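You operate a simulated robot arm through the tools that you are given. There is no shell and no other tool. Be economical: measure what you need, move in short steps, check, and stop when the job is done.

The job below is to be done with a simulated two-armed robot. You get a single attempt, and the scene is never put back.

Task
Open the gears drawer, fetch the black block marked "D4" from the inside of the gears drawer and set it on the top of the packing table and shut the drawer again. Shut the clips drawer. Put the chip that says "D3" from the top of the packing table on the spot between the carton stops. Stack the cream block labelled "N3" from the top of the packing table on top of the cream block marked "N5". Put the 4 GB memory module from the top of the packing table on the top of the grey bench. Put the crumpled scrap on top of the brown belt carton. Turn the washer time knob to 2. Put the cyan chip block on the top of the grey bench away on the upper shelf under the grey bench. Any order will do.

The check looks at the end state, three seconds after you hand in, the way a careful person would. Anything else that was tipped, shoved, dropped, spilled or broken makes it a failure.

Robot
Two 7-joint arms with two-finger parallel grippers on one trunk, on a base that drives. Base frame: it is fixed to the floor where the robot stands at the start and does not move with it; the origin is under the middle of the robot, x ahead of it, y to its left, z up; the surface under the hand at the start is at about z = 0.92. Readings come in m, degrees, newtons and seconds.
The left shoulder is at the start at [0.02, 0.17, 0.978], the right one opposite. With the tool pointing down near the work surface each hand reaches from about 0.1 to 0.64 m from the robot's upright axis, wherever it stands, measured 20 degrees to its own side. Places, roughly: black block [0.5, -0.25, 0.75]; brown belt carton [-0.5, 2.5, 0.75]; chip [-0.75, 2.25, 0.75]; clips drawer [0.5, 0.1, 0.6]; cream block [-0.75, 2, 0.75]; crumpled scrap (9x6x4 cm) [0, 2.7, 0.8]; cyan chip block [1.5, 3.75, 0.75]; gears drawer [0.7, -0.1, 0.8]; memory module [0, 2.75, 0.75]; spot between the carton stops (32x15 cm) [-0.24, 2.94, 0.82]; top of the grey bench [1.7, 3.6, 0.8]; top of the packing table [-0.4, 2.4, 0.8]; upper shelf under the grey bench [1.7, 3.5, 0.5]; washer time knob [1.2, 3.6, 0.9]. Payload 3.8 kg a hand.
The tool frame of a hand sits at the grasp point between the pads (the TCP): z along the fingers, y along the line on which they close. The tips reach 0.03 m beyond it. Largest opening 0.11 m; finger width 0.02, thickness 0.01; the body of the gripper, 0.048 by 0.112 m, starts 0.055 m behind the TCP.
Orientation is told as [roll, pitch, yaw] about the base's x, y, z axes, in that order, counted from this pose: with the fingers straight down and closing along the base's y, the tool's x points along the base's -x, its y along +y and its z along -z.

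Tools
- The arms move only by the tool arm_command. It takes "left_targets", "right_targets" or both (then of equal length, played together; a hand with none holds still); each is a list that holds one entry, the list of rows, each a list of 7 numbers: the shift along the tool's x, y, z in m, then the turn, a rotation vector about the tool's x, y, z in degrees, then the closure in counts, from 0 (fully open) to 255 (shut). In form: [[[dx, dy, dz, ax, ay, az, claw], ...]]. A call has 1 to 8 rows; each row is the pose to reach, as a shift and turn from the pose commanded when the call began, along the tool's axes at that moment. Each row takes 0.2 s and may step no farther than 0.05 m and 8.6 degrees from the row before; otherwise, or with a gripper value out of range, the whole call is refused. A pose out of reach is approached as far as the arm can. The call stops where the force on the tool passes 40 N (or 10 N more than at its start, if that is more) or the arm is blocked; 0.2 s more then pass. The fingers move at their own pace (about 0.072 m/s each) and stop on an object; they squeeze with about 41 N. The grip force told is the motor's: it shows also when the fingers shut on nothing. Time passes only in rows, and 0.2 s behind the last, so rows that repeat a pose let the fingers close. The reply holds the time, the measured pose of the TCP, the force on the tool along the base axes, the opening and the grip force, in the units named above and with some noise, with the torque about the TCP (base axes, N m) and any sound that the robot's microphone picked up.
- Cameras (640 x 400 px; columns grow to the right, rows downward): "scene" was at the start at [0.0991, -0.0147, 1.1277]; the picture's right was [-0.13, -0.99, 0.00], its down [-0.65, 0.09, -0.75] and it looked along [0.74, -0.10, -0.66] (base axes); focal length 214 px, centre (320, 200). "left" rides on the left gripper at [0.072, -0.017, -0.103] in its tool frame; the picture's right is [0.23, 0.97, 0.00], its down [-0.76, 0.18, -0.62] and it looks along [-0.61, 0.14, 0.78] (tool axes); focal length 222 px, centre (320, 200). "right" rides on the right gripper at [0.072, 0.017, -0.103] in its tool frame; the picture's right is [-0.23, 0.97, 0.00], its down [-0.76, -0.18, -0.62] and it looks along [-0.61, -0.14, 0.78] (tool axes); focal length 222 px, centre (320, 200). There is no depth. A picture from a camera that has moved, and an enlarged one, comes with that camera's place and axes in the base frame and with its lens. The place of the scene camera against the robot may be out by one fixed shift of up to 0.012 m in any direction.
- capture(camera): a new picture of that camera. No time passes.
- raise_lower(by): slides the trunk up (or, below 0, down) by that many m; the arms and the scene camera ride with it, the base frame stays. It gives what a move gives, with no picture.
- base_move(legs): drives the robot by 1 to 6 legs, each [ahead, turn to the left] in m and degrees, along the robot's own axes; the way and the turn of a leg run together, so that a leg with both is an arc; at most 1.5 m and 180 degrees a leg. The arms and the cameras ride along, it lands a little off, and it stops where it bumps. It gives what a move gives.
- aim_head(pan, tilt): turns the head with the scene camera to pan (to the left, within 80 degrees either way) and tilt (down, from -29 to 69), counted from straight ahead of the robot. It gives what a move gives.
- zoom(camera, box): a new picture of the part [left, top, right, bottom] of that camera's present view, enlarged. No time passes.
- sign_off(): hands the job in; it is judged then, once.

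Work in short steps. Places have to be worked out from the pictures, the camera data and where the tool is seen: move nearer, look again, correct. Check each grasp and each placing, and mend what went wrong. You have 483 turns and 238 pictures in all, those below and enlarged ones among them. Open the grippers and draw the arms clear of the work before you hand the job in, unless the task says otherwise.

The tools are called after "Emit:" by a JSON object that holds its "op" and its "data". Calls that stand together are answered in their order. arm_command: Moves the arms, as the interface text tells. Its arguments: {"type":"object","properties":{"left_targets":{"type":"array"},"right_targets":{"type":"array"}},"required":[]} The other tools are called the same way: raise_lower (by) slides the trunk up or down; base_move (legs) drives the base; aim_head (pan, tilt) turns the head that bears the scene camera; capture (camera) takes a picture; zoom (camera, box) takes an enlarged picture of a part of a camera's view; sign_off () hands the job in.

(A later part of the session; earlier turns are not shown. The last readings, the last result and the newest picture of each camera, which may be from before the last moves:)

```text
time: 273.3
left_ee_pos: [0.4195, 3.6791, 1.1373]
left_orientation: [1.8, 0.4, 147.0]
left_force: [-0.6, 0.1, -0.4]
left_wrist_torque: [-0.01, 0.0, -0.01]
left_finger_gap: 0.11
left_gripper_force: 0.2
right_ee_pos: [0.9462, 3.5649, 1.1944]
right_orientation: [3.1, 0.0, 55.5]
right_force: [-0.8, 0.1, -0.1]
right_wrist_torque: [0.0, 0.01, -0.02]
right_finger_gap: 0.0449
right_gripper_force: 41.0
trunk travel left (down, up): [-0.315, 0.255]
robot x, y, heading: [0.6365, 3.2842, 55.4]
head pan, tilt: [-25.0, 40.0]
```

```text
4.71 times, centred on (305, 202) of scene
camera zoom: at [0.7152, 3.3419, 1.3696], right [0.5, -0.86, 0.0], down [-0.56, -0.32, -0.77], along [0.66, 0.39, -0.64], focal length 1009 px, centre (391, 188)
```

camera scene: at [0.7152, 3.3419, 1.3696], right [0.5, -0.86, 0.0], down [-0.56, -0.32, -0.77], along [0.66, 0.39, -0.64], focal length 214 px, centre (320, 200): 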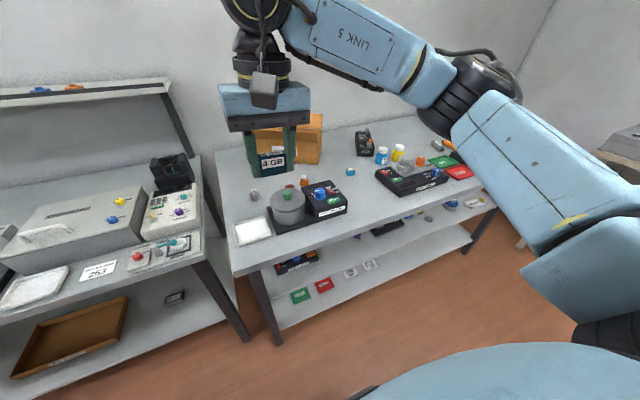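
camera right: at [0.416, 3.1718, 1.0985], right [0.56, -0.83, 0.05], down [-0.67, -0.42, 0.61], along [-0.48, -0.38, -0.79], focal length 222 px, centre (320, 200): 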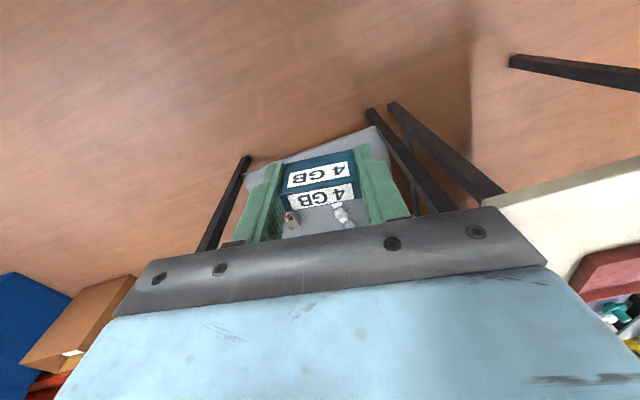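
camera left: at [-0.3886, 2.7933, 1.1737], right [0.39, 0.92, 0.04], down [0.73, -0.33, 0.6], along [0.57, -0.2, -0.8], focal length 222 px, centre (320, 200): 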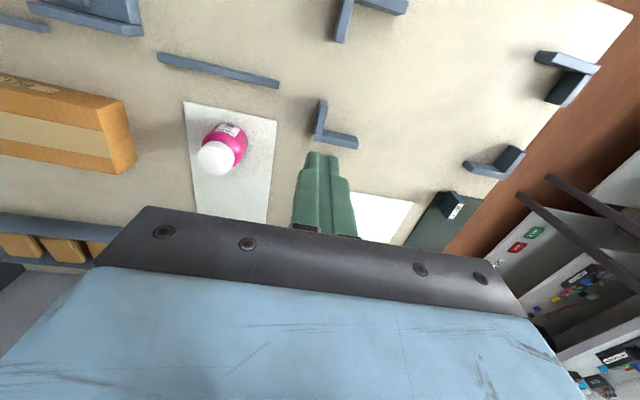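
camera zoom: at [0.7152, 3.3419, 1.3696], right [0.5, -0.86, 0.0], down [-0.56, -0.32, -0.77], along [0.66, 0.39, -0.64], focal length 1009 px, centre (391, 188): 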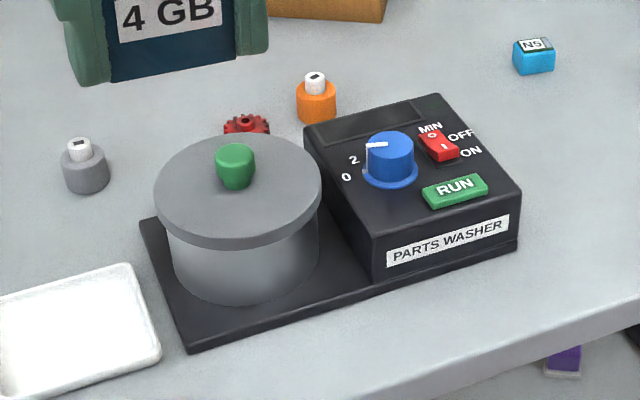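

The "PARTS WASHER" with its blue knob and the cyan chip block (about (1.45, 3.62)) are clear. I'll set the module in the free area between the washer and the next machine, about (1.36, 3.52); first I shift the robot right.

Emit:
{"op": "base_move", "data": {"legs": [[0, -90], [0.3, 0], [0, 90], [0.08, 0]]}}

Emit:
{"op": "aim_head", "data": {"pan": -5, "tilt": 45}}

Emit:
{"op": "capture", "data": {"camera": "scene"}}

```text
time: 283.6
left_ee_pos: [0.6999, 3.5778, 1.1374]
left_orientation: [2.0, 0.4, 148.5]
left_force: [0.9, 0.3, 0.4]
left_wrist_torque: [0.03, 0.03, -0.03]
left_finger_gap: 0.1099
left_gripper_force: 0.1
right_ee_pos: [1.2293, 3.4774, 1.1935]
right_orientation: [3.1, 0.0, 57.0]
right_force: [-0.6, 0.4, -0.6]
right_wrist_torque: [-0.05, 0.04, -0.03]
right_finger_gap: 0.045
right_gripper_force: 41.3
trunk travel left (down, up): [-0.315, 0.255]
robot x, y, heading: [0.9259, 3.1902, 56.7]
head pan, tilt: [-25.0, 40.0]
```

```text
time: 284.5
left_ee_pos: [0.6988, 3.5751, 1.137]
left_orientation: [1.8, 0.4, 148.6]
left_force: [-0.1, 0.1, -0.7]
left_wrist_torque: [0.0, 0.01, 0.0]
left_finger_gap: 0.1101
left_gripper_force: 0.2
right_ee_pos: [1.2295, 3.4778, 1.1932]
right_orientation: [3.1, 0.0, 57.0]
right_force: [0.6, -0.2, -1.2]
right_wrist_torque: [0.01, 0.0, 0.04]
right_finger_gap: 0.0448
right_gripper_force: 41.3
trunk travel left (down, up): [-0.315, 0.255]
robot x, y, heading: [0.9224, 3.187, 57.0]
head pan, tilt: [-5.0, 45.0]
```

```text
144 pictures are left
camera scene: at [0.9826, 3.2663, 1.3624], right [0.78, -0.62, 0.0], down [-0.44, -0.55, -0.71], along [0.44, 0.56, -0.71], focal length 214 px, centre (320, 200)
```

scene: 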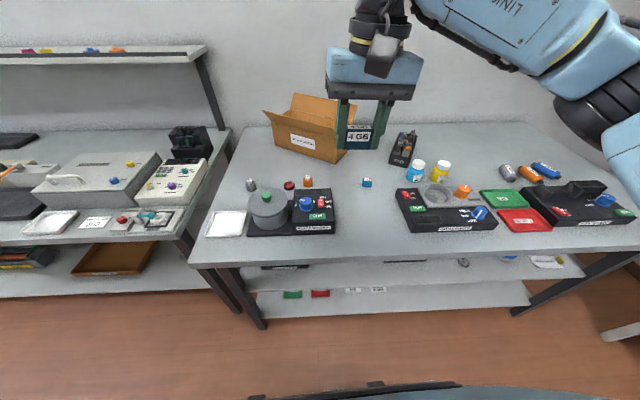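

The bench surface triangulates to about z 0.82. I move over (1.36, 3.517) and lower to just above the surface.

Emit:
{"op": "arm_command", "data": {"right_targets": [[[-0.035, -0.03, 0, 0, 0, 0, 255], [-0.07, -0.06, 0, 0, 0, 0, 255], [-0.104, -0.089, 0.01, 0, 0, 0, 255], [-0.104, -0.089, 0.06, 0, 0, 0, 255], [-0.104, -0.089, 0.11, 0, 0, 0, 255], [-0.104, -0.089, 0.16, 0, 0, 0, 255], [-0.104, -0.089, 0.21, 0, 0, 0, 255], [-0.104, -0.089, 0.26, 0, 0, 0, 255]]]}}

Emit:
{"op": "capture", "data": {"camera": "scene"}}

```text
time: 286.3
left_ee_pos: [0.6997, 3.5764, 1.1377]
left_orientation: [2.0, 0.3, 148.6]
left_force: [0.3, -0.1, 0.4]
left_wrist_torque: [0.0, -0.02, 0.01]
left_finger_gap: 0.1101
left_gripper_force: 0.1
right_ee_pos: [1.3487, 3.5226, 0.9277]
right_orientation: [3.2, 0.0, 57.0]
right_force: [0.1, -0.3, 0.2]
right_wrist_torque: [-0.01, 0.0, -0.05]
right_finger_gap: 0.045
right_gripper_force: 40.6
trunk travel left (down, up): [-0.315, 0.255]
robot x, y, heading: [0.9286, 3.1906, 56.9]
head pan, tilt: [-5.0, 45.0]
```

```text
143 pictures are left
camera scene: at [0.9827, 3.2666, 1.3623], right [0.79, -0.62, 0.0], down [-0.44, -0.56, -0.71], along [0.44, 0.56, -0.71], focal length 214 px, centre (320, 200)
```

scene: 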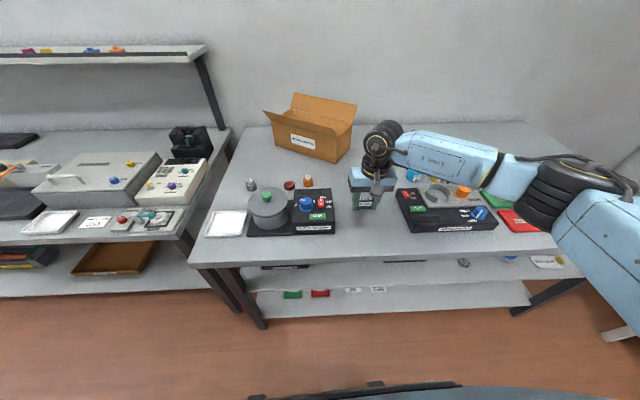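

Position is good. I lower gently to contact.

Emit:
{"op": "arm_command", "data": {"right_targets": [[[0, 0, 0.03, 0, 0, 0, 255], [0, 0, 0.05, 0, 0, 0, 255], [0, 0, 0.058, 0, 0, 0, 255], [0, 0, 0.063, 0, 0, 0, 255], [0, 0, 0.068, 0, 0, 0, 255], [0, 0, 0.072, 0, 0, 0, 255], [0, 0, 0.076, 0, 0, 0, 255], [0, 0, 0.08, 0, 0, 0, 255]]]}}

```text
time: 288.1
left_ee_pos: [0.698, 3.5741, 1.138]
left_orientation: [1.8, 0.5, 148.5]
left_force: [0.4, 0.4, -0.6]
left_wrist_torque: [0.02, 0.04, 0.02]
left_finger_gap: 0.11
left_gripper_force: 0.0
right_ee_pos: [1.3445, 3.5253, 0.8513]
right_orientation: [3.2, -0.3, 57.1]
right_force: [0.9, -3.4, 14.9]
right_wrist_torque: [-0.26, -0.33, -0.11]
right_finger_gap: 0.0449
right_gripper_force: 41.2
trunk travel left (down, up): [-0.315, 0.255]
robot x, y, heading: [0.9282, 3.1864, 56.6]
head pan, tilt: [-5.0, 45.0]
```

Contact (15 N). I relieve slightly, open, and lift straight up.

Emit:
{"op": "arm_command", "data": {"right_targets": [[[0, 0, -0.003, 0, 0, 0, 230], [0, 0, -0.003, 0, 0, 0, 180], [0, 0, -0.003, 0, 0, 0, 120], [0, 0, -0.003, 0, 0, 0, 90], [0, 0, -0.03, 0, 0, 0, 90], [0, 0, -0.07, 0, 0, 0, 90], [0, 0, -0.11, 0, 0, 0, 90], [0, 0, -0.15, 0, 0, 0, 90]]]}}

Emit:
{"op": "capture", "data": {"camera": "right"}}

```text
time: 289.9
left_ee_pos: [0.6987, 3.5755, 1.1373]
left_orientation: [1.8, 0.4, 148.7]
left_force: [0.3, -0.5, 0.0]
left_wrist_torque: [0.01, 0.04, 0.01]
left_finger_gap: 0.1098
left_gripper_force: 0.0
right_ee_pos: [1.3492, 3.5196, 1.001]
right_orientation: [3.2, 0.0, 57.0]
right_force: [-0.3, 0.2, 0.5]
right_wrist_torque: [-0.02, 0.0, 0.02]
right_finger_gap: 0.0711
right_gripper_force: 0.1
trunk travel left (down, up): [-0.315, 0.255]
robot x, y, heading: [0.9284, 3.1898, 56.6]
head pan, tilt: [-5.0, 45.0]
```

```text
142 pictures are left
camera right: at [1.3016, 3.4654, 1.105], right [-0.69, 0.72, 0.05], down [0.59, 0.52, 0.61], along [0.41, 0.46, -0.79], focal length 222 px, centre (320, 200)
```

right: 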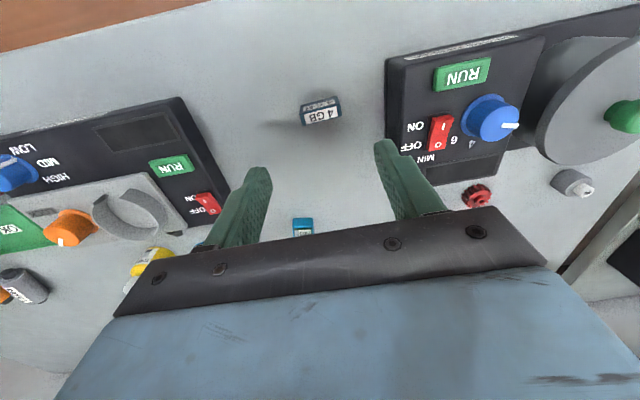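

The module stands on the bench. I zoom on the washer knob to read its present setting.

Emit:
{"op": "zoom", "data": {"camera": "scene", "box": [270, 170, 350, 225]}}

Emit:
{"op": "zoom", "data": {"camera": "right", "box": [400, 60, 560, 200]}}

```text
7.27 times, centred on (310, 198) of scene
camera zoom: at [0.9822, 3.2661, 1.3624], right [0.79, -0.62, 0.0], down [-0.44, -0.56, -0.71], along [0.44, 0.56, -0.71], focal length 1560 px, centre (393, 218)
```

zoom: 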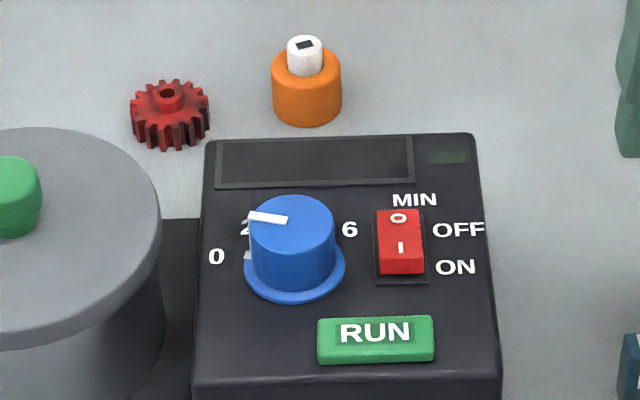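

```text
2.86 times, centred on (480, 130) of right
camera zoom: at [1.3016, 3.4654, 1.105], right [-0.69, 0.72, 0.05], down [0.59, 0.52, 0.61], along [0.41, 0.46, -0.79], focal length 635 px, centre (-137, 400)
```

zoom: 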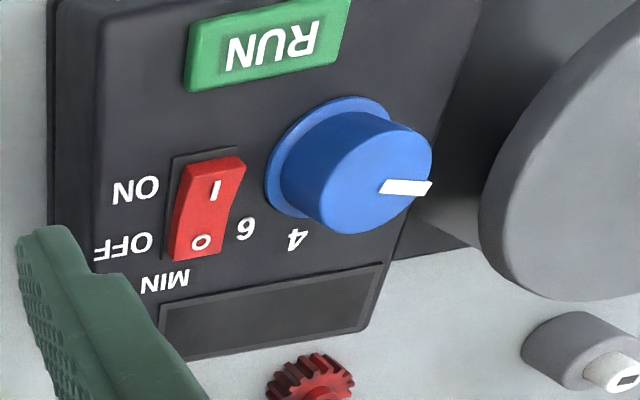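

Labels run 0 (left), 2, 4, 6 clockwise, and the pointer now stands at 0; I need about 40-42° clockwise seen from above. I bring the right hand over the knob, turned 45° so there's room to twist.

Emit:
{"op": "arm_command", "data": {"right_targets": [[[-0.007, 0.028, -0.01, 0.5, 0, 7.5, 110], [-0.014, 0.056, -0.02, 1, 0, 15, 110], [-0.02, 0.085, -0.03, 1.5, 0, 22.5, 110], [-0.027, 0.113, -0.03, 2, 0, 30, 110], [-0.034, 0.142, -0.03, 2.5, 0, 37.5, 110], [-0.041, 0.17, -0.03, 3, 0, 45, 110]]]}}

Emit:
{"op": "capture", "data": {"camera": "right"}}

```text
time: 291.3
left_ee_pos: [0.6982, 3.5764, 1.1367]
left_orientation: [1.7, 0.4, 148.6]
left_force: [0.7, 0.0, -0.1]
left_wrist_torque: [0.0, 0.0, -0.03]
left_finger_gap: 0.1101
left_gripper_force: 0.1
right_ee_pos: [1.2313, 3.6478, 1.0379]
right_orientation: [-0.5, 1.2, 11.9]
right_force: [-0.7, 0.2, -0.7]
right_wrist_torque: [-0.02, -0.02, -0.03]
right_finger_gap: 0.0627
right_gripper_force: 0.1
trunk travel left (down, up): [-0.315, 0.255]
robot x, y, heading: [0.9271, 3.1894, 56.6]
head pan, tilt: [-5.0, 45.0]
```

```text
139 pictures are left
camera right: at [1.1587, 3.6501, 1.1431], right [0.02, 1.0, -0.01], down [0.79, -0.01, 0.61], along [0.61, -0.02, -0.79], focal length 222 px, centre (320, 200)
```

right: 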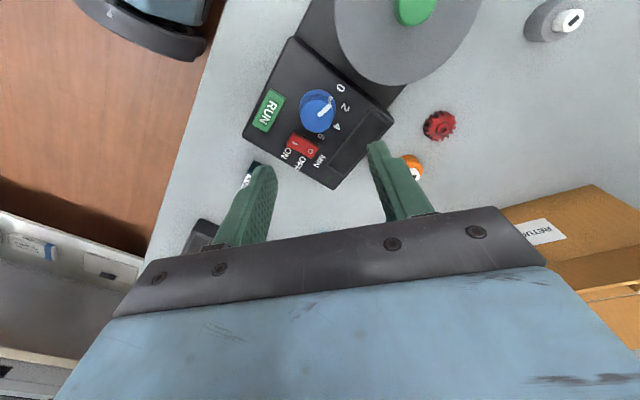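

Excellent overhead view of the dial; I zoom in to measure the angles.

Emit:
{"op": "zoom", "data": {"camera": "right", "box": [270, 65, 370, 165]}}

```text
4.00 times, centred on (320, 115) of right
camera zoom: at [1.1587, 3.6501, 1.1431], right [0.02, 1.0, -0.01], down [0.79, -0.01, 0.61], along [0.61, -0.02, -0.79], focal length 888 px, centre (320, 540)
```

zoom: 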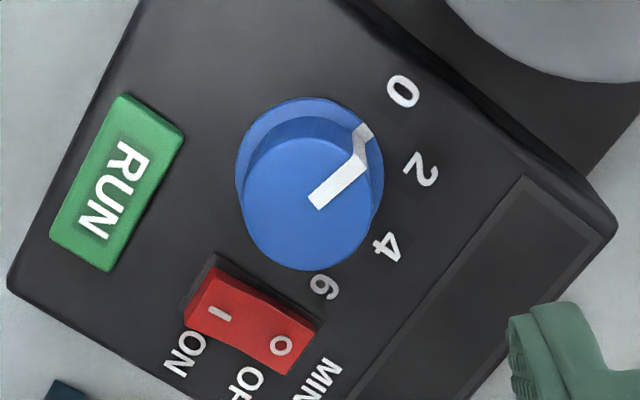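

The knob's centre measures (1.229, 3.642), top at about z 0.907; pointer at 0, with 2 about 38-40° clockwise. I centre and descend so the tips stay above the panel.

Emit:
{"op": "arm_command", "data": {"right_targets": [[[0.003, -0.005, 0.03, 0, 0, 0, 110], [0.003, -0.005, 0.06, 0, 0, 0, 110], [0.003, -0.005, 0.09, 0, 0, 0, 110], [0.003, -0.005, 0.11, 0, 0, 0, 110]]]}}

Emit:
{"op": "capture", "data": {"camera": "right"}}

```text
time: 292.3
left_ee_pos: [0.6986, 3.5761, 1.138]
left_orientation: [1.8, 0.3, 148.5]
left_force: [-0.1, -0.6, -0.3]
left_wrist_torque: [-0.01, 0.01, -0.05]
left_finger_gap: 0.1097
left_gripper_force: 0.0
right_ee_pos: [1.2288, 3.6414, 0.9312]
right_orientation: [-0.5, 1.1, 12.0]
right_force: [0.6, 0.6, 0.1]
right_wrist_torque: [0.0, 0.02, 0.01]
right_finger_gap: 0.0629
right_gripper_force: 0.0
trunk travel left (down, up): [-0.315, 0.255]
robot x, y, heading: [0.9255, 3.1887, 56.7]
head pan, tilt: [-5.0, 45.0]
```

```text
137 pictures are left
camera right: at [1.1563, 3.6428, 1.0354], right [0.02, 1.0, -0.01], down [0.79, -0.01, 0.61], along [0.61, -0.02, -0.79], focal length 222 px, centre (320, 200)
```

right: 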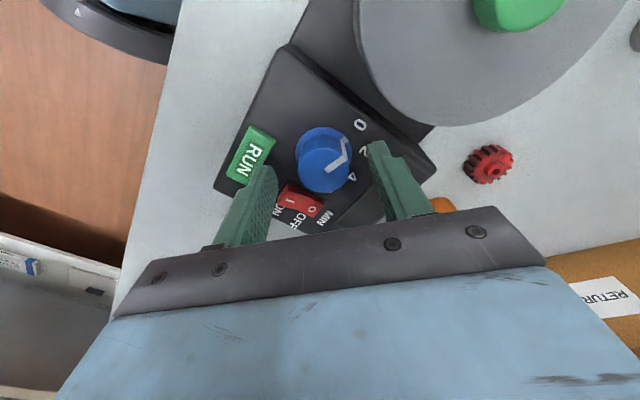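

The knob is centred. To keep clear of the red switch I only go 9 mm lower, then close on the knob.

Emit:
{"op": "arm_command", "data": {"right_targets": [[[0.002, 0.002, 0.005, 0, 0, 0, 110], [0.002, 0.002, 0.009, 0, 0, 0, 110], [0.002, 0.002, 0.009, 0, 0, 0, 160], [0.002, 0.002, 0.009, 0, 0, 0, 200], [0.002, 0.002, 0.009, 0, 0, 0, 255], [0.002, 0.002, 0.009, 0, 0, 0, 255]]]}}

Emit:
{"op": "capture", "data": {"camera": "right"}}

```text
time: 293.7
left_ee_pos: [0.6998, 3.5762, 1.1372]
left_orientation: [1.9, 0.4, 148.5]
left_force: [0.3, 0.6, -0.3]
left_wrist_torque: [-0.01, 0.02, -0.02]
left_finger_gap: 0.1103
left_gripper_force: 0.0
right_ee_pos: [1.2265, 3.6417, 0.9209]
right_orientation: [-0.4, 1.1, 12.0]
right_force: [-1.2, 1.8, -2.7]
right_wrist_torque: [0.76, -0.11, 0.02]
right_finger_gap: 0.0332
right_gripper_force: 45.1
trunk travel left (down, up): [-0.315, 0.255]
robot x, y, heading: [0.9224, 3.1858, 56.8]
head pan, tilt: [-5.0, 45.0]
```

```text
136 pictures are left
camera right: at [1.1543, 3.6442, 1.0255], right [0.02, 1.0, -0.01], down [0.79, -0.01, 0.61], along [0.61, -0.02, -0.79], focal length 222 px, centre (320, 200)
```

right: 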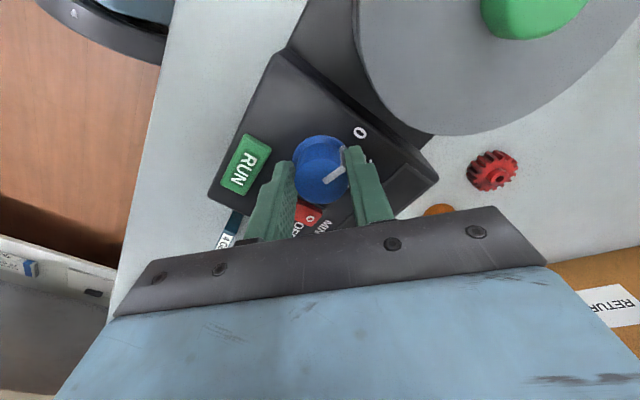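

Gripped (3.3 cm). I turn clockwise (from above) by 39°.

Emit:
{"op": "arm_command", "data": {"right_targets": [[[0.002, 0, 0, 0, 0, 6.5, 255], [0.002, 0, 0, 0, 0, 13, 255], [0.002, 0, 0, 0, 0, 19.5, 255], [0.002, 0, 0, 0, 0, 26, 255], [0.002, 0, 0, 0, 0, 32.5, 255], [0.002, 0, 0, 0, 0, 39, 255], [0.002, 0, 0, 0, 0, 39, 255]]]}}

Emit:
{"op": "zoom", "data": {"camera": "right", "box": [220, 60, 460, 210]}}

```text
time: 295.3
left_ee_pos: [0.6998, 3.5774, 1.137]
left_orientation: [2.0, 0.4, 148.6]
left_force: [-0.7, 0.7, -0.1]
left_wrist_torque: [0.0, -0.01, 0.01]
left_finger_gap: 0.1099
left_gripper_force: 0.0
right_ee_pos: [1.2267, 3.6458, 0.9211]
right_orientation: [-0.7, 0.6, -27.1]
right_force: [13.5, 26.4, 8.1]
right_wrist_torque: [1.25, 0.05, 0.11]
right_finger_gap: 0.0329
right_gripper_force: 44.8
trunk travel left (down, up): [-0.315, 0.255]
robot x, y, heading: [0.9264, 3.189, 56.8]
head pan, tilt: [-5.0, 45.0]
```

```text
2.67 times, centred on (340, 135) of right
camera zoom: at [1.172, 3.6928, 1.0248], right [0.65, 0.76, -0.01], down [0.61, -0.5, 0.62], along [0.46, -0.41, -0.79], focal length 592 px, centre (267, 373)
```

zoom: 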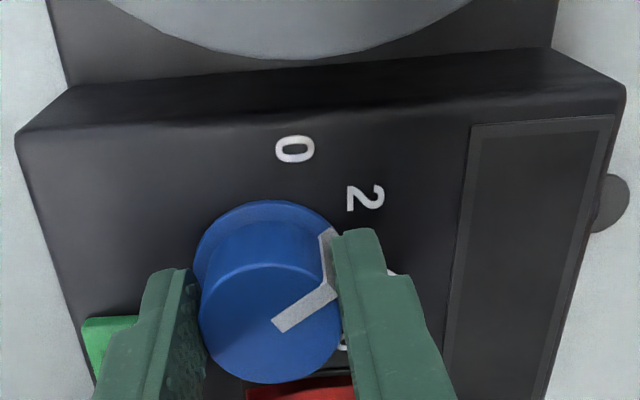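

The pointer now looks near 2. I release, lift and measure.

Emit:
{"op": "arm_command", "data": {"right_targets": [[[0, 0, 0, 0, 0, 0, 200], [0, 0, 0, 0, 0, 0, 150], [0, 0, 0, 0, 0, 0, 110], [0, 0, -0.03, 0, 0, 0, 110], [0, 0, -0.06, 0, 0, 0, 110], [0, 0, -0.09, 0, 0, 0, 110], [0, 0, -0.12, 0, 0, 0, 110]]]}}

Emit:
{"op": "capture", "data": {"camera": "right"}}

Emit:
{"op": "zoom", "data": {"camera": "right", "box": [270, 65, 370, 165]}}

```text
time: 296.9
left_ee_pos: [0.6992, 3.5757, 1.1361]
left_orientation: [1.8, 0.4, 148.5]
left_force: [0.3, 0.0, -0.6]
left_wrist_torque: [-0.01, -0.01, -0.02]
left_finger_gap: 0.11
left_gripper_force: 0.1
right_ee_pos: [1.2261, 3.6449, 1.0388]
right_orientation: [-1.0, 0.6, -27.0]
right_force: [-0.6, 0.1, -0.7]
right_wrist_torque: [0.01, 0.02, 0.0]
right_finger_gap: 0.0626
right_gripper_force: 0.0
trunk travel left (down, up): [-0.315, 0.255]
robot x, y, heading: [0.9252, 3.1841, 56.8]
head pan, tilt: [-5.0, 45.0]
heard: click
```

```text
134 pictures are left
camera right: at [1.1717, 3.6921, 1.1433], right [0.64, 0.76, -0.02], down [0.61, -0.5, 0.62], along [0.46, -0.41, -0.79], focal length 222 px, centre (320, 200)
```

right: 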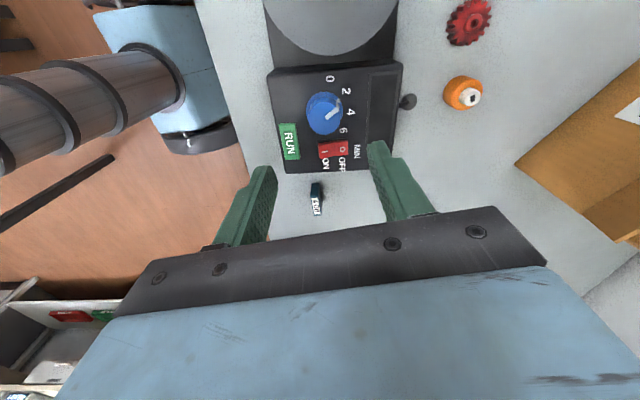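

```text
4.00 times, centred on (320, 115) of right
camera zoom: at [1.1717, 3.6921, 1.1433], right [0.64, 0.76, -0.02], down [0.61, -0.5, 0.62], along [0.46, -0.41, -0.79], focal length 888 px, centre (320, 540)
```

zoom: 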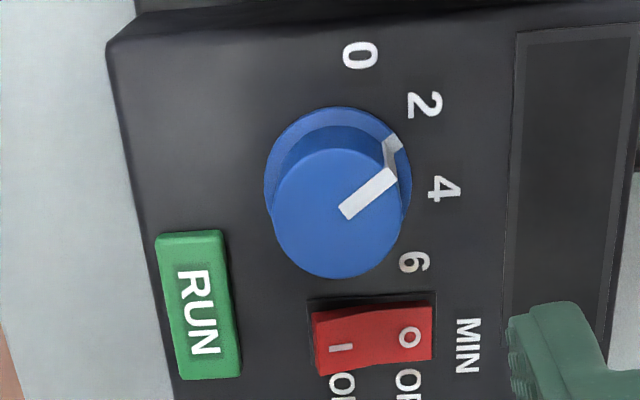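

A click was heard and the pointer now lines up with 2. I move the right hand away towards the cyan block, drive a little closer, and check the panel.

Emit:
{"op": "arm_command", "data": {"right_targets": [[[0, 0, -0.04, 0, 0, 0, 90], [-0.03, 0, -0.07, 0, 0, 0, 90], [-0.075, 0, -0.08, 0, 0, 0, 90], [-0.12, 0, -0.08, 0, 0, 0, 90], [-0.165, 0, -0.08, 0, 0, 0, 90], [-0.21, 0.004, -0.08, 0, 0, 0, 90], [-0.233, 0.007, -0.08, 0, 0, 0, 90]]]}}

Emit:
{"op": "zoom", "data": {"camera": "scene", "box": [270, 170, 350, 225]}}

Emit:
{"op": "base_move", "data": {"legs": [[0.12, 0]]}}

Emit:
{"op": "capture", "data": {"camera": "right"}}

```text
time: 298.5
left_ee_pos: [0.7, 3.5765, 1.1361]
left_orientation: [1.8, 0.4, 148.7]
left_force: [0.4, 0.1, -0.7]
left_wrist_torque: [0.02, 0.0, 0.03]
left_finger_gap: 0.1099
left_gripper_force: 0.1
right_ee_pos: [1.4397, 3.5412, 1.1164]
right_orientation: [-1.1, 0.7, -26.9]
right_force: [0.0, -0.3, 0.2]
right_wrist_torque: [-0.03, -0.03, -0.02]
right_finger_gap: 0.0712
right_gripper_force: 0.1
trunk travel left (down, up): [-0.315, 0.255]
robot x, y, heading: [0.925, 3.1892, 57.0]
head pan, tilt: [-5.0, 45.0]
```

```text
7.27 times, centred on (310, 198) of scene
camera zoom: at [0.9826, 3.2662, 1.3624], right [0.79, -0.62, 0.0], down [-0.44, -0.56, -0.71], along [0.44, 0.56, -0.71], focal length 1560 px, centre (393, 218)
```

zoom: 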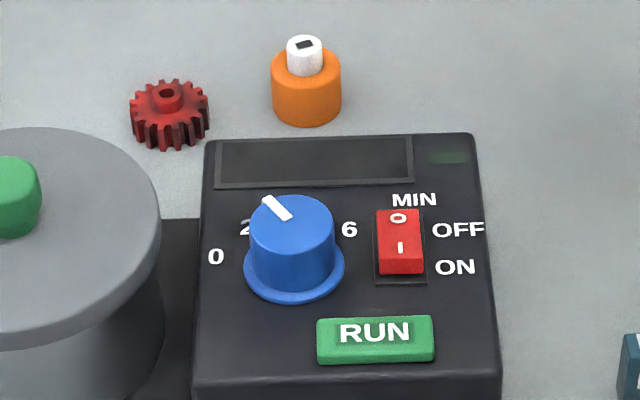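

```text
time: 299.7
left_ee_pos: [0.7647, 3.6757, 1.1371]
left_orientation: [2.0, 0.4, 148.6]
left_force: [0.0, 0.5, -0.5]
left_wrist_torque: [0.01, 0.04, -0.02]
left_finger_gap: 0.1101
left_gripper_force: 0.0
right_ee_pos: [1.5026, 3.6431, 1.116]
right_orientation: [-1.2, 0.6, -26.8]
right_force: [0.3, -1.0, 0.0]
right_wrist_torque: [-0.04, 0.0, 0.0]
right_finger_gap: 0.071
right_gripper_force: 0.2
trunk travel left (down, up): [-0.315, 0.255]
robot x, y, heading: [0.9908, 3.2883, 56.8]
head pan, tilt: [-5.0, 45.0]
```

```text
131 pictures are left
camera right: at [1.4493, 3.6911, 1.2205], right [0.64, 0.77, -0.02], down [0.61, -0.5, 0.62], along [0.46, -0.41, -0.79], focal length 222 px, centre (320, 200)
```

right: 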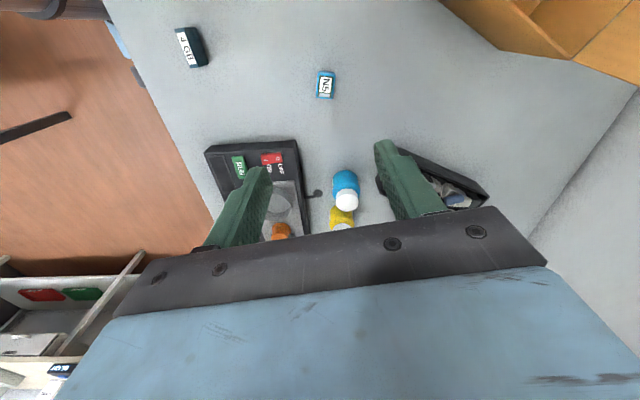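

Switch and pointer (at 2) look right. The cyan block is straight under the hand at (1.504, 3.647); I lower to 0.92 and look.

Emit:
{"op": "arm_command", "data": {"right_targets": [[[0, 0.002, 0.05, 1, 0, 0, 110], [0, 0.002, 0.1, 1, 0, 0, 110], [0, 0.002, 0.15, 1, 0, 0, 110], [0, 0.002, 0.2, 1, 0, 0, 110]]]}}

Emit:
{"op": "capture", "data": {"camera": "right"}}

```text
time: 300.7
left_ee_pos: [0.7635, 3.6752, 1.137]
left_orientation: [1.9, 0.4, 148.6]
left_force: [0.2, 0.0, -0.3]
left_wrist_torque: [0.02, 0.01, 0.01]
left_finger_gap: 0.11
left_gripper_force: 0.0
right_ee_pos: [1.5037, 3.64, 0.917]
right_orientation: [-2.1, 0.6, -27.0]
right_force: [0.2, -0.6, 0.1]
right_wrist_torque: [0.01, -0.01, 0.0]
right_finger_gap: 0.0628
right_gripper_force: 0.2
trunk travel left (down, up): [-0.315, 0.255]
robot x, y, heading: [0.9913, 3.2886, 56.9]
head pan, tilt: [-5.0, 45.0]
```

```text
130 pictures are left
camera right: at [1.4491, 3.6908, 1.0205], right [0.64, 0.76, -0.04], down [0.61, -0.49, 0.62], along [0.46, -0.42, -0.78], focal length 222 px, centre (320, 200)
```

right: 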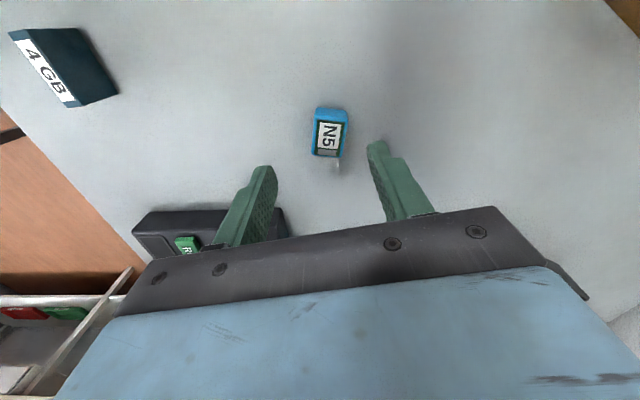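

I shift 6 mm and descend onto the block, then close and lift slowly.

Emit:
{"op": "arm_command", "data": {"right_targets": [[[0.001, 0.006, 0.03, -1, 0, 0, 110], [0.001, 0.006, 0.055, -2, 0, 0, 110], [0.001, 0.006, 0.067, -2, 0, 0, 110], [0.001, 0.006, 0.067, -2, 0, 0, 160], [0.001, 0.006, 0.067, -2, 0, 0, 255], [0.001, 0.006, 0.067, -2, 0, 0, 255], [0.001, 0.006, 0.06, -2, 0, 0, 255], [0.001, 0.006, 0.05, -2, 0, 0, 255]]]}}

Emit:
{"op": "arm_command", "data": {"right_targets": [[[0, 0, -0.012, 0, 0, 0, 255], [0, 0, -0.03, 0, 0, 0, 255], [0, 0, -0.06, 0, 0, 0, 255], [0, 0, -0.09, 0, 0, 0, 255]]]}}

Emit:
{"op": "capture", "data": {"camera": "right"}}

```text
time: 302.5
left_ee_pos: [0.7643, 3.6753, 1.1374]
left_orientation: [1.8, 0.4, 148.6]
left_force: [0.1, 1.0, -0.7]
left_wrist_torque: [0.0, -0.03, -0.03]
left_finger_gap: 0.1099
left_gripper_force: 0.0
right_ee_pos: [1.502, 3.6453, 0.8691]
right_orientation: [0.0, 0.6, -27.1]
right_force: [-0.3, 0.5, -0.9]
right_wrist_torque: [0.03, -0.02, 0.0]
right_finger_gap: 0.0263
right_gripper_force: 41.3
trunk travel left (down, up): [-0.315, 0.255]
robot x, y, heading: [0.9935, 3.288, 56.7]
head pan, tilt: [-5.0, 45.0]
```

```text
time: 303.5
left_ee_pos: [0.7642, 3.6748, 1.1368]
left_orientation: [1.8, 0.4, 148.5]
left_force: [-0.1, 0.1, 0.3]
left_wrist_torque: [0.04, 0.01, 0.01]
left_finger_gap: 0.1101
left_gripper_force: 0.0
right_ee_pos: [1.5006, 3.6444, 0.9577]
right_orientation: [0.0, 0.5, -26.8]
right_force: [0.2, 0.8, -0.7]
right_wrist_torque: [-0.01, -0.01, -0.02]
right_finger_gap: 0.0267
right_gripper_force: 40.7
trunk travel left (down, up): [-0.315, 0.255]
robot x, y, heading: [0.9907, 3.2905, 56.7]
head pan, tilt: [-5.0, 45.0]
```

```text
129 pictures are left
camera right: at [1.4448, 3.6908, 1.0619], right [0.64, 0.77, 0.0], down [0.6, -0.51, 0.62], along [0.47, -0.4, -0.79], focal length 222 px, centre (320, 200)
```

right: 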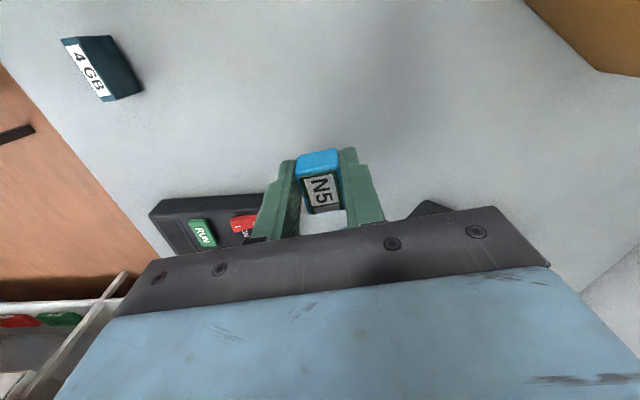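

The cyan block is held. I back off and lower the trunk to look at the shelves under the bench.

Emit:
{"op": "arm_command", "data": {"right_targets": [[[0, 0, -0.04, 0, 0, 0, 255], [0, 0, -0.08, 0, 0, 0, 255], [0, 0, -0.12, 0, 0, 0, 255]]]}}

Emit:
{"op": "base_move", "data": {"legs": [[-0.45, 0]]}}

Emit:
{"op": "raise_lower", "data": {"by": -0.3}}

Emit:
{"op": "aim_head", "data": {"pan": -20, "tilt": 25}}

Emit:
{"op": "capture", "data": {"camera": "scene"}}

```text
time: 304.3
left_ee_pos: [0.7641, 3.6744, 1.1373]
left_orientation: [1.8, 0.4, 148.6]
left_force: [-0.2, 0.2, -0.1]
left_wrist_torque: [0.03, -0.02, 0.02]
left_finger_gap: 0.11
left_gripper_force: 0.1
right_ee_pos: [1.5006, 3.6443, 1.0754]
right_orientation: [-0.1, 0.5, -26.9]
right_force: [0.0, 0.2, 0.3]
right_wrist_torque: [-0.02, 0.01, 0.01]
right_finger_gap: 0.0265
right_gripper_force: 40.8
trunk travel left (down, up): [-0.315, 0.255]
robot x, y, heading: [0.989, 3.2874, 57.0]
head pan, tilt: [-5.0, 45.0]
```

```text
time: 307.0
left_ee_pos: [0.517, 3.2973, 1.1378]
left_orientation: [1.8, 0.3, 148.0]
left_force: [-0.2, 0.1, 0.2]
left_wrist_torque: [0.01, -0.02, -0.02]
left_finger_gap: 0.1098
left_gripper_force: 0.0
right_ee_pos: [1.2545, 3.2595, 1.0742]
right_orientation: [0.0, 0.7, -27.5]
right_force: [0.0, 0.3, 0.7]
right_wrist_torque: [0.0, 0.02, 0.01]
right_finger_gap: 0.0264
right_gripper_force: 40.8
trunk travel left (down, up): [-0.315, 0.255]
robot x, y, heading: [0.7407, 2.9068, 56.4]
head pan, tilt: [-5.0, 45.0]
```

```text
time: 310.0
left_ee_pos: [0.5175, 3.2983, 0.8371]
left_orientation: [1.8, 0.4, 148.0]
left_force: [-0.6, -0.2, -0.2]
left_wrist_torque: [-0.01, -0.02, 0.01]
left_finger_gap: 0.11
left_gripper_force: 0.0
right_ee_pos: [1.2541, 3.2602, 0.7742]
right_orientation: [0.0, 0.5, -27.5]
right_force: [-0.6, -0.4, -0.3]
right_wrist_torque: [-0.01, -0.02, 0.0]
right_finger_gap: 0.0264
right_gripper_force: 41.7
trunk travel left (down, up): [-0.015, 0.555]
robot x, y, heading: [0.7401, 2.9121, 56.4]
head pan, tilt: [-5.0, 45.0]
```

```text
time: 310.9
left_ee_pos: [0.5169, 3.2989, 0.837]
left_orientation: [1.9, 0.4, 148.0]
left_force: [-0.2, 1.1, 0.7]
left_wrist_torque: [-0.01, -0.02, 0.02]
left_finger_gap: 0.1102
left_gripper_force: 0.0
right_ee_pos: [1.2529, 3.2608, 0.7738]
right_orientation: [0.0, 0.6, -27.5]
right_force: [-0.2, -0.6, -0.3]
right_wrist_torque: [0.01, 0.0, 0.05]
right_finger_gap: 0.0266
right_gripper_force: 41.1
trunk travel left (down, up): [-0.015, 0.555]
robot x, y, heading: [0.7418, 2.9105, 56.3]
head pan, tilt: [-20.0, 25.0]
```

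```text
128 pictures are left
camera scene: at [0.8207, 2.9771, 1.0929], right [0.59, -0.81, 0.0], down [-0.34, -0.25, -0.91], along [0.73, 0.54, -0.42], focal length 214 px, centre (320, 200)
```

scene: 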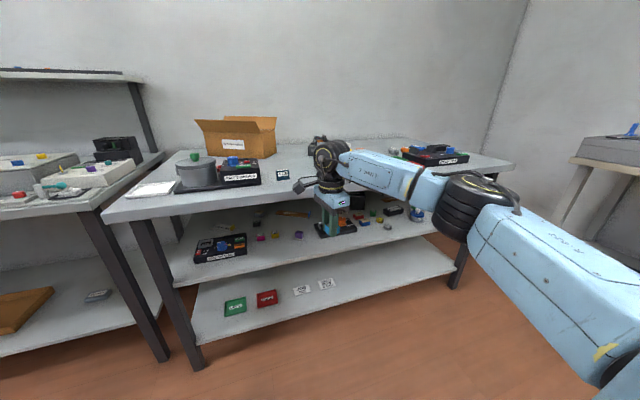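

I zoom on the shelves.

Emit:
{"op": "zoom", "data": {"camera": "scene", "box": [150, 180, 470, 330]}}

```text
2.00 times, centred on (310, 255) of scene
camera zoom: at [0.8207, 2.9771, 1.0929], right [0.59, -0.81, 0.0], down [-0.34, -0.25, -0.91], along [0.73, 0.54, -0.42], focal length 429 px, centre (340, 90)
```

zoom: 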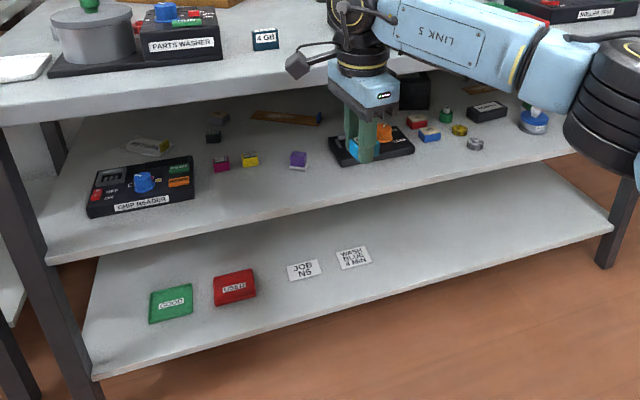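

The upper shelf is open at the front with free space. To set the block upright there, I need to hold it with the hand pitched forward, so I'll return it to the bench top and regrasp it with a 50° pitched hand. First I go back up.

Emit:
{"op": "raise_lower", "data": {"by": 0.3}}

Emit:
{"op": "base_move", "data": {"legs": [[0.43, 0]]}}

Emit:
{"op": "arm_command", "data": {"right_targets": [[[0, 0, 0.04, 0, 0, 0, 255], [0, 0, 0.08, 0, 0, 0, 255], [0, 0, 0.12, 0, 0, 0, 255]]]}}

Emit:
{"op": "capture", "data": {"camera": "right"}}

```text
time: 313.9
left_ee_pos: [0.5176, 3.2993, 1.1377]
left_orientation: [1.9, 0.4, 148.1]
left_force: [0.5, 0.3, 0.4]
left_wrist_torque: [0.02, 0.02, -0.02]
left_finger_gap: 0.1098
left_gripper_force: 0.1
right_ee_pos: [1.2543, 3.2606, 1.074]
right_orientation: [0.0, 0.6, -27.5]
right_force: [0.4, 0.4, -0.4]
right_wrist_torque: [-0.01, -0.01, -0.01]
right_finger_gap: 0.0266
right_gripper_force: 40.7
trunk travel left (down, up): [-0.315, 0.255]
robot x, y, heading: [0.7365, 2.9089, 56.2]
head pan, tilt: [-20.0, 25.0]
```

```text
time: 316.5
left_ee_pos: [0.7545, 3.6532, 1.1364]
left_orientation: [1.8, 0.3, 148.1]
left_force: [0.9, 0.9, -0.8]
left_wrist_torque: [0.0, -0.04, -0.01]
left_finger_gap: 0.1098
left_gripper_force: 0.0
right_ee_pos: [1.4923, 3.6155, 1.074]
right_orientation: [-0.1, 0.6, -27.5]
right_force: [-0.2, 0.1, 0.5]
right_wrist_torque: [-0.02, 0.01, -0.02]
right_finger_gap: 0.0264
right_gripper_force: 41.4
trunk travel left (down, up): [-0.315, 0.255]
robot x, y, heading: [0.9755, 3.2648, 56.3]
head pan, tilt: [-20.0, 25.0]
```

```text
time: 317.3
left_ee_pos: [0.7555, 3.6528, 1.1378]
left_orientation: [1.9, 0.4, 148.0]
left_force: [0.3, 0.8, 0.2]
left_wrist_torque: [0.04, -0.02, 0.01]
left_finger_gap: 0.1104
left_gripper_force: 0.0
right_ee_pos: [1.4931, 3.6163, 0.9546]
right_orientation: [0.0, 0.7, -27.5]
right_force: [0.8, 0.4, 0.0]
right_wrist_torque: [-0.02, -0.02, -0.02]
right_finger_gap: 0.0265
right_gripper_force: 40.9
trunk travel left (down, up): [-0.315, 0.255]
robot x, y, heading: [0.975, 3.2644, 56.1]
head pan, tilt: [-20.0, 25.0]
```

```text
126 pictures are left
camera right: at [1.4382, 3.6639, 1.058], right [0.65, 0.76, 0.0], down [0.6, -0.51, 0.62], along [0.47, -0.4, -0.79], focal length 222 px, centre (320, 200)
```

right: 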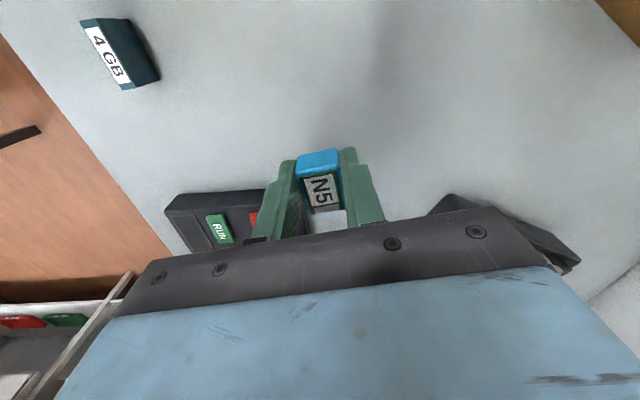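

Clear spot; I shift 3 cm away from the machine and lower to contact.

Emit:
{"op": "arm_command", "data": {"right_targets": [[[0.03, 0.01, 0.02, 0, 0, 0, 255], [0.03, 0.01, 0.06, 0, 0, 0, 255], [0.03, 0.01, 0.09, 0, 0, 0, 255], [0.03, 0.01, 0.1, 0, 0, 0, 255], [0.03, 0.01, 0.104, 0, 0, 0, 255], [0.03, 0.01, 0.108, 0, 0, 0, 255]]]}}

```text
time: 318.7
left_ee_pos: [0.7526, 3.6515, 1.1368]
left_orientation: [1.7, 0.4, 147.9]
left_force: [-0.1, 0.6, 0.2]
left_wrist_torque: [0.01, -0.01, -0.01]
left_finger_gap: 0.11
left_gripper_force: 0.1
right_ee_pos: [1.4675, 3.6385, 0.8496]
right_orientation: [0.4, 0.6, -27.5]
right_force: [2.3, -2.7, 22.3]
right_wrist_torque: [-0.23, -0.14, -0.01]
right_finger_gap: 0.0264
right_gripper_force: 41.2
trunk travel left (down, up): [-0.315, 0.255]
robot x, y, heading: [0.973, 3.2632, 55.9]
head pan, tilt: [-20.0, 25.0]
```

Down on the bench. I release, lift, and turn the hand's yaw back to closing sideways.

Emit:
{"op": "arm_command", "data": {"right_targets": [[[0, 0, -0.003, 0, 0, 0, 200], [0, 0, -0.003, 0, 0, 0, 150], [0, 0, -0.003, 0, 0, 0, 110], [0, 0, -0.04, 0, 0, 0, 110], [0, 0, -0.08, 0, 0, 0, 90], [0, 0, -0.12, 0, 0, 0, 90]]]}}

Emit:
{"op": "arm_command", "data": {"right_targets": [[[0, 0, 0, 0, 0, -8.4, 90], [0, 0, 0, 0, 0, -16.8, 90], [0, 0, 0, 0, 0, -25.2, 90], [0, 0, 0, 0, 0, -33.6, 90], [0, 0, 0, 0, 0, -42, 90], [0, 0, 0, 0, 0, -50.4, 90], [0, 0, 0, 0, 0, -58.8, 90], [0, 0, 0, 0, 0, -67.2, 90]]]}}

Emit:
{"op": "arm_command", "data": {"right_targets": [[[0, 0, -0.01, 0, 0, -8.4, 90], [0, 0, -0.02, 0, 0, -16.3, 90]]]}}

Emit:
{"op": "capture", "data": {"camera": "right"}}

```text
time: 320.1
left_ee_pos: [0.7537, 3.6528, 1.1379]
left_orientation: [1.8, 0.4, 148.0]
left_force: [-0.8, -0.6, -0.4]
left_wrist_torque: [0.01, 0.0, -0.02]
left_finger_gap: 0.1101
left_gripper_force: 0.0
right_ee_pos: [1.468, 3.6373, 0.966]
right_orientation: [0.0, 0.5, -27.5]
right_force: [0.5, -0.3, 0.5]
right_wrist_torque: [0.02, -0.01, 0.03]
right_finger_gap: 0.0713
right_gripper_force: 0.1
trunk travel left (down, up): [-0.315, 0.255]
robot x, y, heading: [0.9801, 3.2644, 56.2]
head pan, tilt: [-20.0, 25.0]
```

```text
time: 321.9
left_ee_pos: [0.7547, 3.6541, 1.1373]
left_orientation: [1.9, 0.5, 148.1]
left_force: [0.0, 0.1, -0.6]
left_wrist_torque: [0.0, -0.04, -0.02]
left_finger_gap: 0.11
left_gripper_force: 0.0
right_ee_pos: [1.4698, 3.6387, 0.967]
right_orientation: [0.5, 0.3, 39.7]
right_force: [0.0, -0.6, -0.9]
right_wrist_torque: [0.0, 0.03, 0.01]
right_finger_gap: 0.0712
right_gripper_force: 0.0
trunk travel left (down, up): [-0.315, 0.255]
robot x, y, heading: [0.9765, 3.2649, 56.2]
head pan, tilt: [-20.0, 25.0]
```

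```text
time: 322.5
left_ee_pos: [0.7552, 3.6536, 1.1377]
left_orientation: [1.9, 0.3, 148.0]
left_force: [-0.2, -0.5, 0.3]
left_wrist_torque: [0.0, 0.01, -0.03]
left_finger_gap: 0.1101
left_gripper_force: 0.0
right_ee_pos: [1.4687, 3.6379, 0.9864]
right_orientation: [0.7, 0.2, 56.1]
right_force: [0.6, -0.1, -0.3]
right_wrist_torque: [0.01, -0.01, 0.01]
right_finger_gap: 0.0711
right_gripper_force: 0.1
trunk travel left (down, up): [-0.315, 0.255]
robot x, y, heading: [0.9785, 3.2606, 56.3]
head pan, tilt: [-20.0, 25.0]
```

```text
125 pictures are left
camera right: at [1.4164, 3.5859, 1.0908], right [-0.68, 0.73, 0.01], down [0.58, 0.53, 0.62], along [0.45, 0.43, -0.78], focal length 222 px, centre (320, 200)
```

right: 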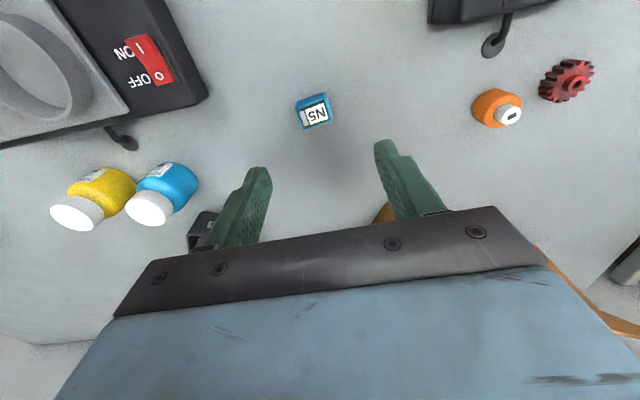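

The block stands well at (1.468, 3.637). I pitch the hand 50° forward while drawing it back to a pre-grasp position.

Emit:
{"op": "arm_command", "data": {"right_targets": [[[0.02, 0, 0, 0, -8.3, 0, 90], [0.04, 0, 0.01, 0, -16.6, 0, 90], [0.06, 0, 0.02, 0, -25, 0, 90], [0.075, 0, 0.035, 0, -33.3, 0, 90], [0.085, 0, 0.05, 0, -41.6, 0, 90], [0.092, 0, 0.07, 0, -50, 0, 90]]]}}

Emit:
{"op": "capture", "data": {"camera": "right"}}

Emit:
{"op": "capture", "data": {"camera": "scene"}}

```text
time: 323.9
left_ee_pos: [0.7538, 3.6541, 1.1369]
left_orientation: [1.9, 0.3, 148.0]
left_force: [0.4, 1.0, 0.6]
left_wrist_torque: [0.01, -0.03, 0.0]
left_finger_gap: 0.11
left_gripper_force: 0.1
right_ee_pos: [1.4158, 3.5694, 0.9242]
right_orientation: [1.6, -48.4, 55.7]
right_force: [0.6, 0.4, 0.1]
right_wrist_torque: [0.0, -0.02, -0.02]
right_finger_gap: 0.071
right_gripper_force: 0.1
right hand out of reach, approached as far as the arm can: row 6
trunk travel left (down, up): [-0.315, 0.255]
robot x, y, heading: [0.9765, 3.2597, 56.5]
head pan, tilt: [-20.0, 25.0]
```

```text
124 pictures are left
camera right: at [1.3332, 3.4723, 0.9391], right [-0.73, 0.66, 0.19], down [0.18, -0.07, 0.98], along [0.66, 0.75, -0.07], focal length 222 px, centre (320, 200)
```

right: 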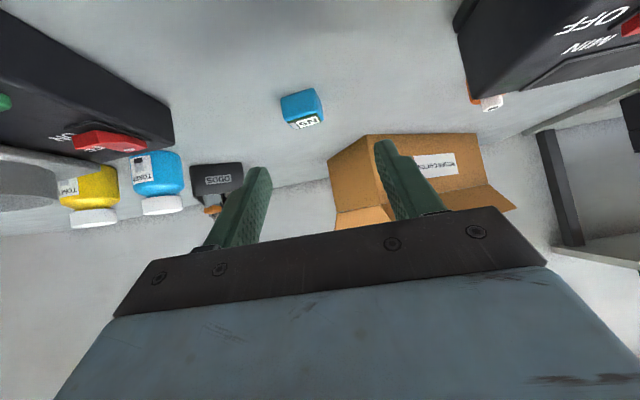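

```text
123 pictures are left
camera scene: at [1.0577, 3.3329, 1.393], right [0.59, -0.81, 0.0], down [-0.34, -0.25, -0.91], along [0.73, 0.53, -0.42], focal length 214 px, centre (320, 200)
```

scene: 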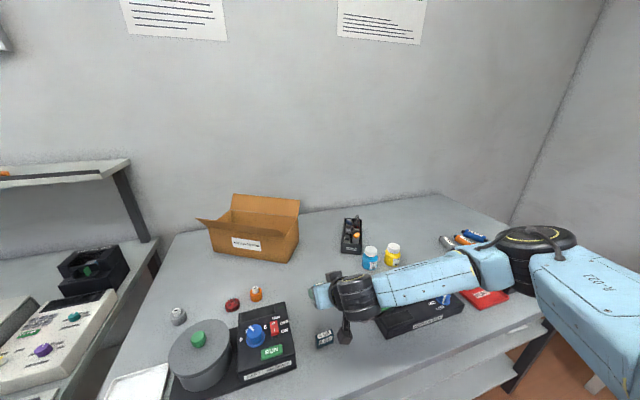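

To avoid brushing the 4 GB module with the camera, I move level to above the block first and then go straight down. First the level move.

Emit:
{"op": "arm_command", "data": {"right_targets": [[[-0.028, -0.003, 0.032, 0, 0, 0, 90], [-0.056, -0.005, 0.064, 0, 0, 0, 90]]]}}

Emit:
{"op": "capture", "data": {"camera": "right"}}

```text
time: 324.5
left_ee_pos: [0.7559, 3.6536, 1.1377]
left_orientation: [1.9, 0.4, 148.1]
left_force: [1.2, -0.2, -1.1]
left_wrist_torque: [0.01, 0.02, 0.02]
left_finger_gap: 0.11
left_gripper_force: 0.0
right_ee_pos: [1.4671, 3.6372, 0.9272]
right_orientation: [0.8, -49.9, 55.3]
right_force: [0.3, 0.1, 0.1]
right_wrist_torque: [0.01, 0.03, 0.0]
right_finger_gap: 0.0715
right_gripper_force: 0.0
trunk travel left (down, up): [-0.315, 0.255]
robot x, y, heading: [0.9812, 3.2645, 56.2]
head pan, tilt: [-20.0, 25.0]
```

```text
122 pictures are left
camera right: at [1.3828, 3.542, 0.9388], right [-0.72, 0.67, 0.18], down [0.16, -0.09, 0.98], along [0.67, 0.74, -0.04], focal length 222 px, centre (320, 200)
```

right: 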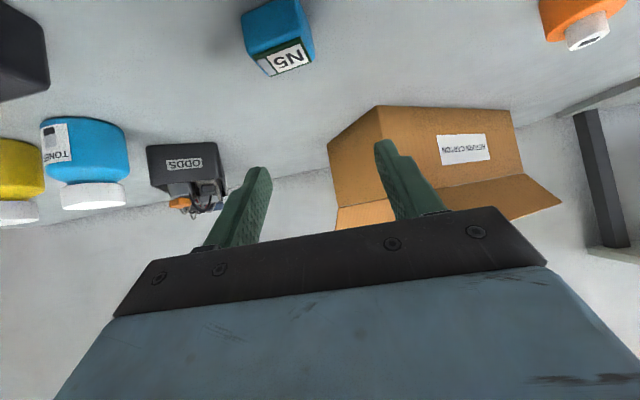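

The block is 7 mm to the right of the hand's centre. I adjust and go straight down around it.

Emit:
{"op": "arm_command", "data": {"right_targets": [[[0.023, -0.004, 0.019, 0, 0, 0, 90], [0.046, -0.006, 0.038, 0, 0, 0, 90], [0.06, -0.006, 0.05, 0, 0, 0, 90]]]}}

Emit:
{"op": "capture", "data": {"camera": "right"}}

```text
time: 325.3
left_ee_pos: [0.756, 3.6511, 1.1385]
left_orientation: [1.8, 0.3, 148.0]
left_force: [-0.7, -0.5, 0.7]
left_wrist_torque: [0.03, 0.04, -0.01]
left_finger_gap: 0.1099
left_gripper_force: 0.1
right_ee_pos: [1.4723, 3.6317, 0.8673]
right_orientation: [0.9, -49.9, 55.3]
right_force: [-0.2, 0.1, 0.6]
right_wrist_torque: [0.03, 0.0, -0.01]
right_finger_gap: 0.0713
right_gripper_force: 0.0
right hand out of reach, approached as far as the arm can: row 3
trunk travel left (down, up): [-0.315, 0.255]
robot x, y, heading: [0.9768, 3.2626, 56.3]
head pan, tilt: [-20.0, 25.0]
```

```text
121 pictures are left
camera right: at [1.3886, 3.5368, 0.88], right [-0.72, 0.67, 0.18], down [0.16, -0.09, 0.98], along [0.67, 0.74, -0.04], focal length 222 px, centre (320, 200)
```

right: 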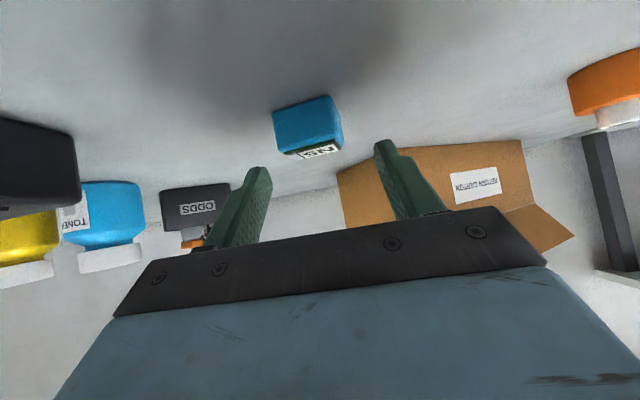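

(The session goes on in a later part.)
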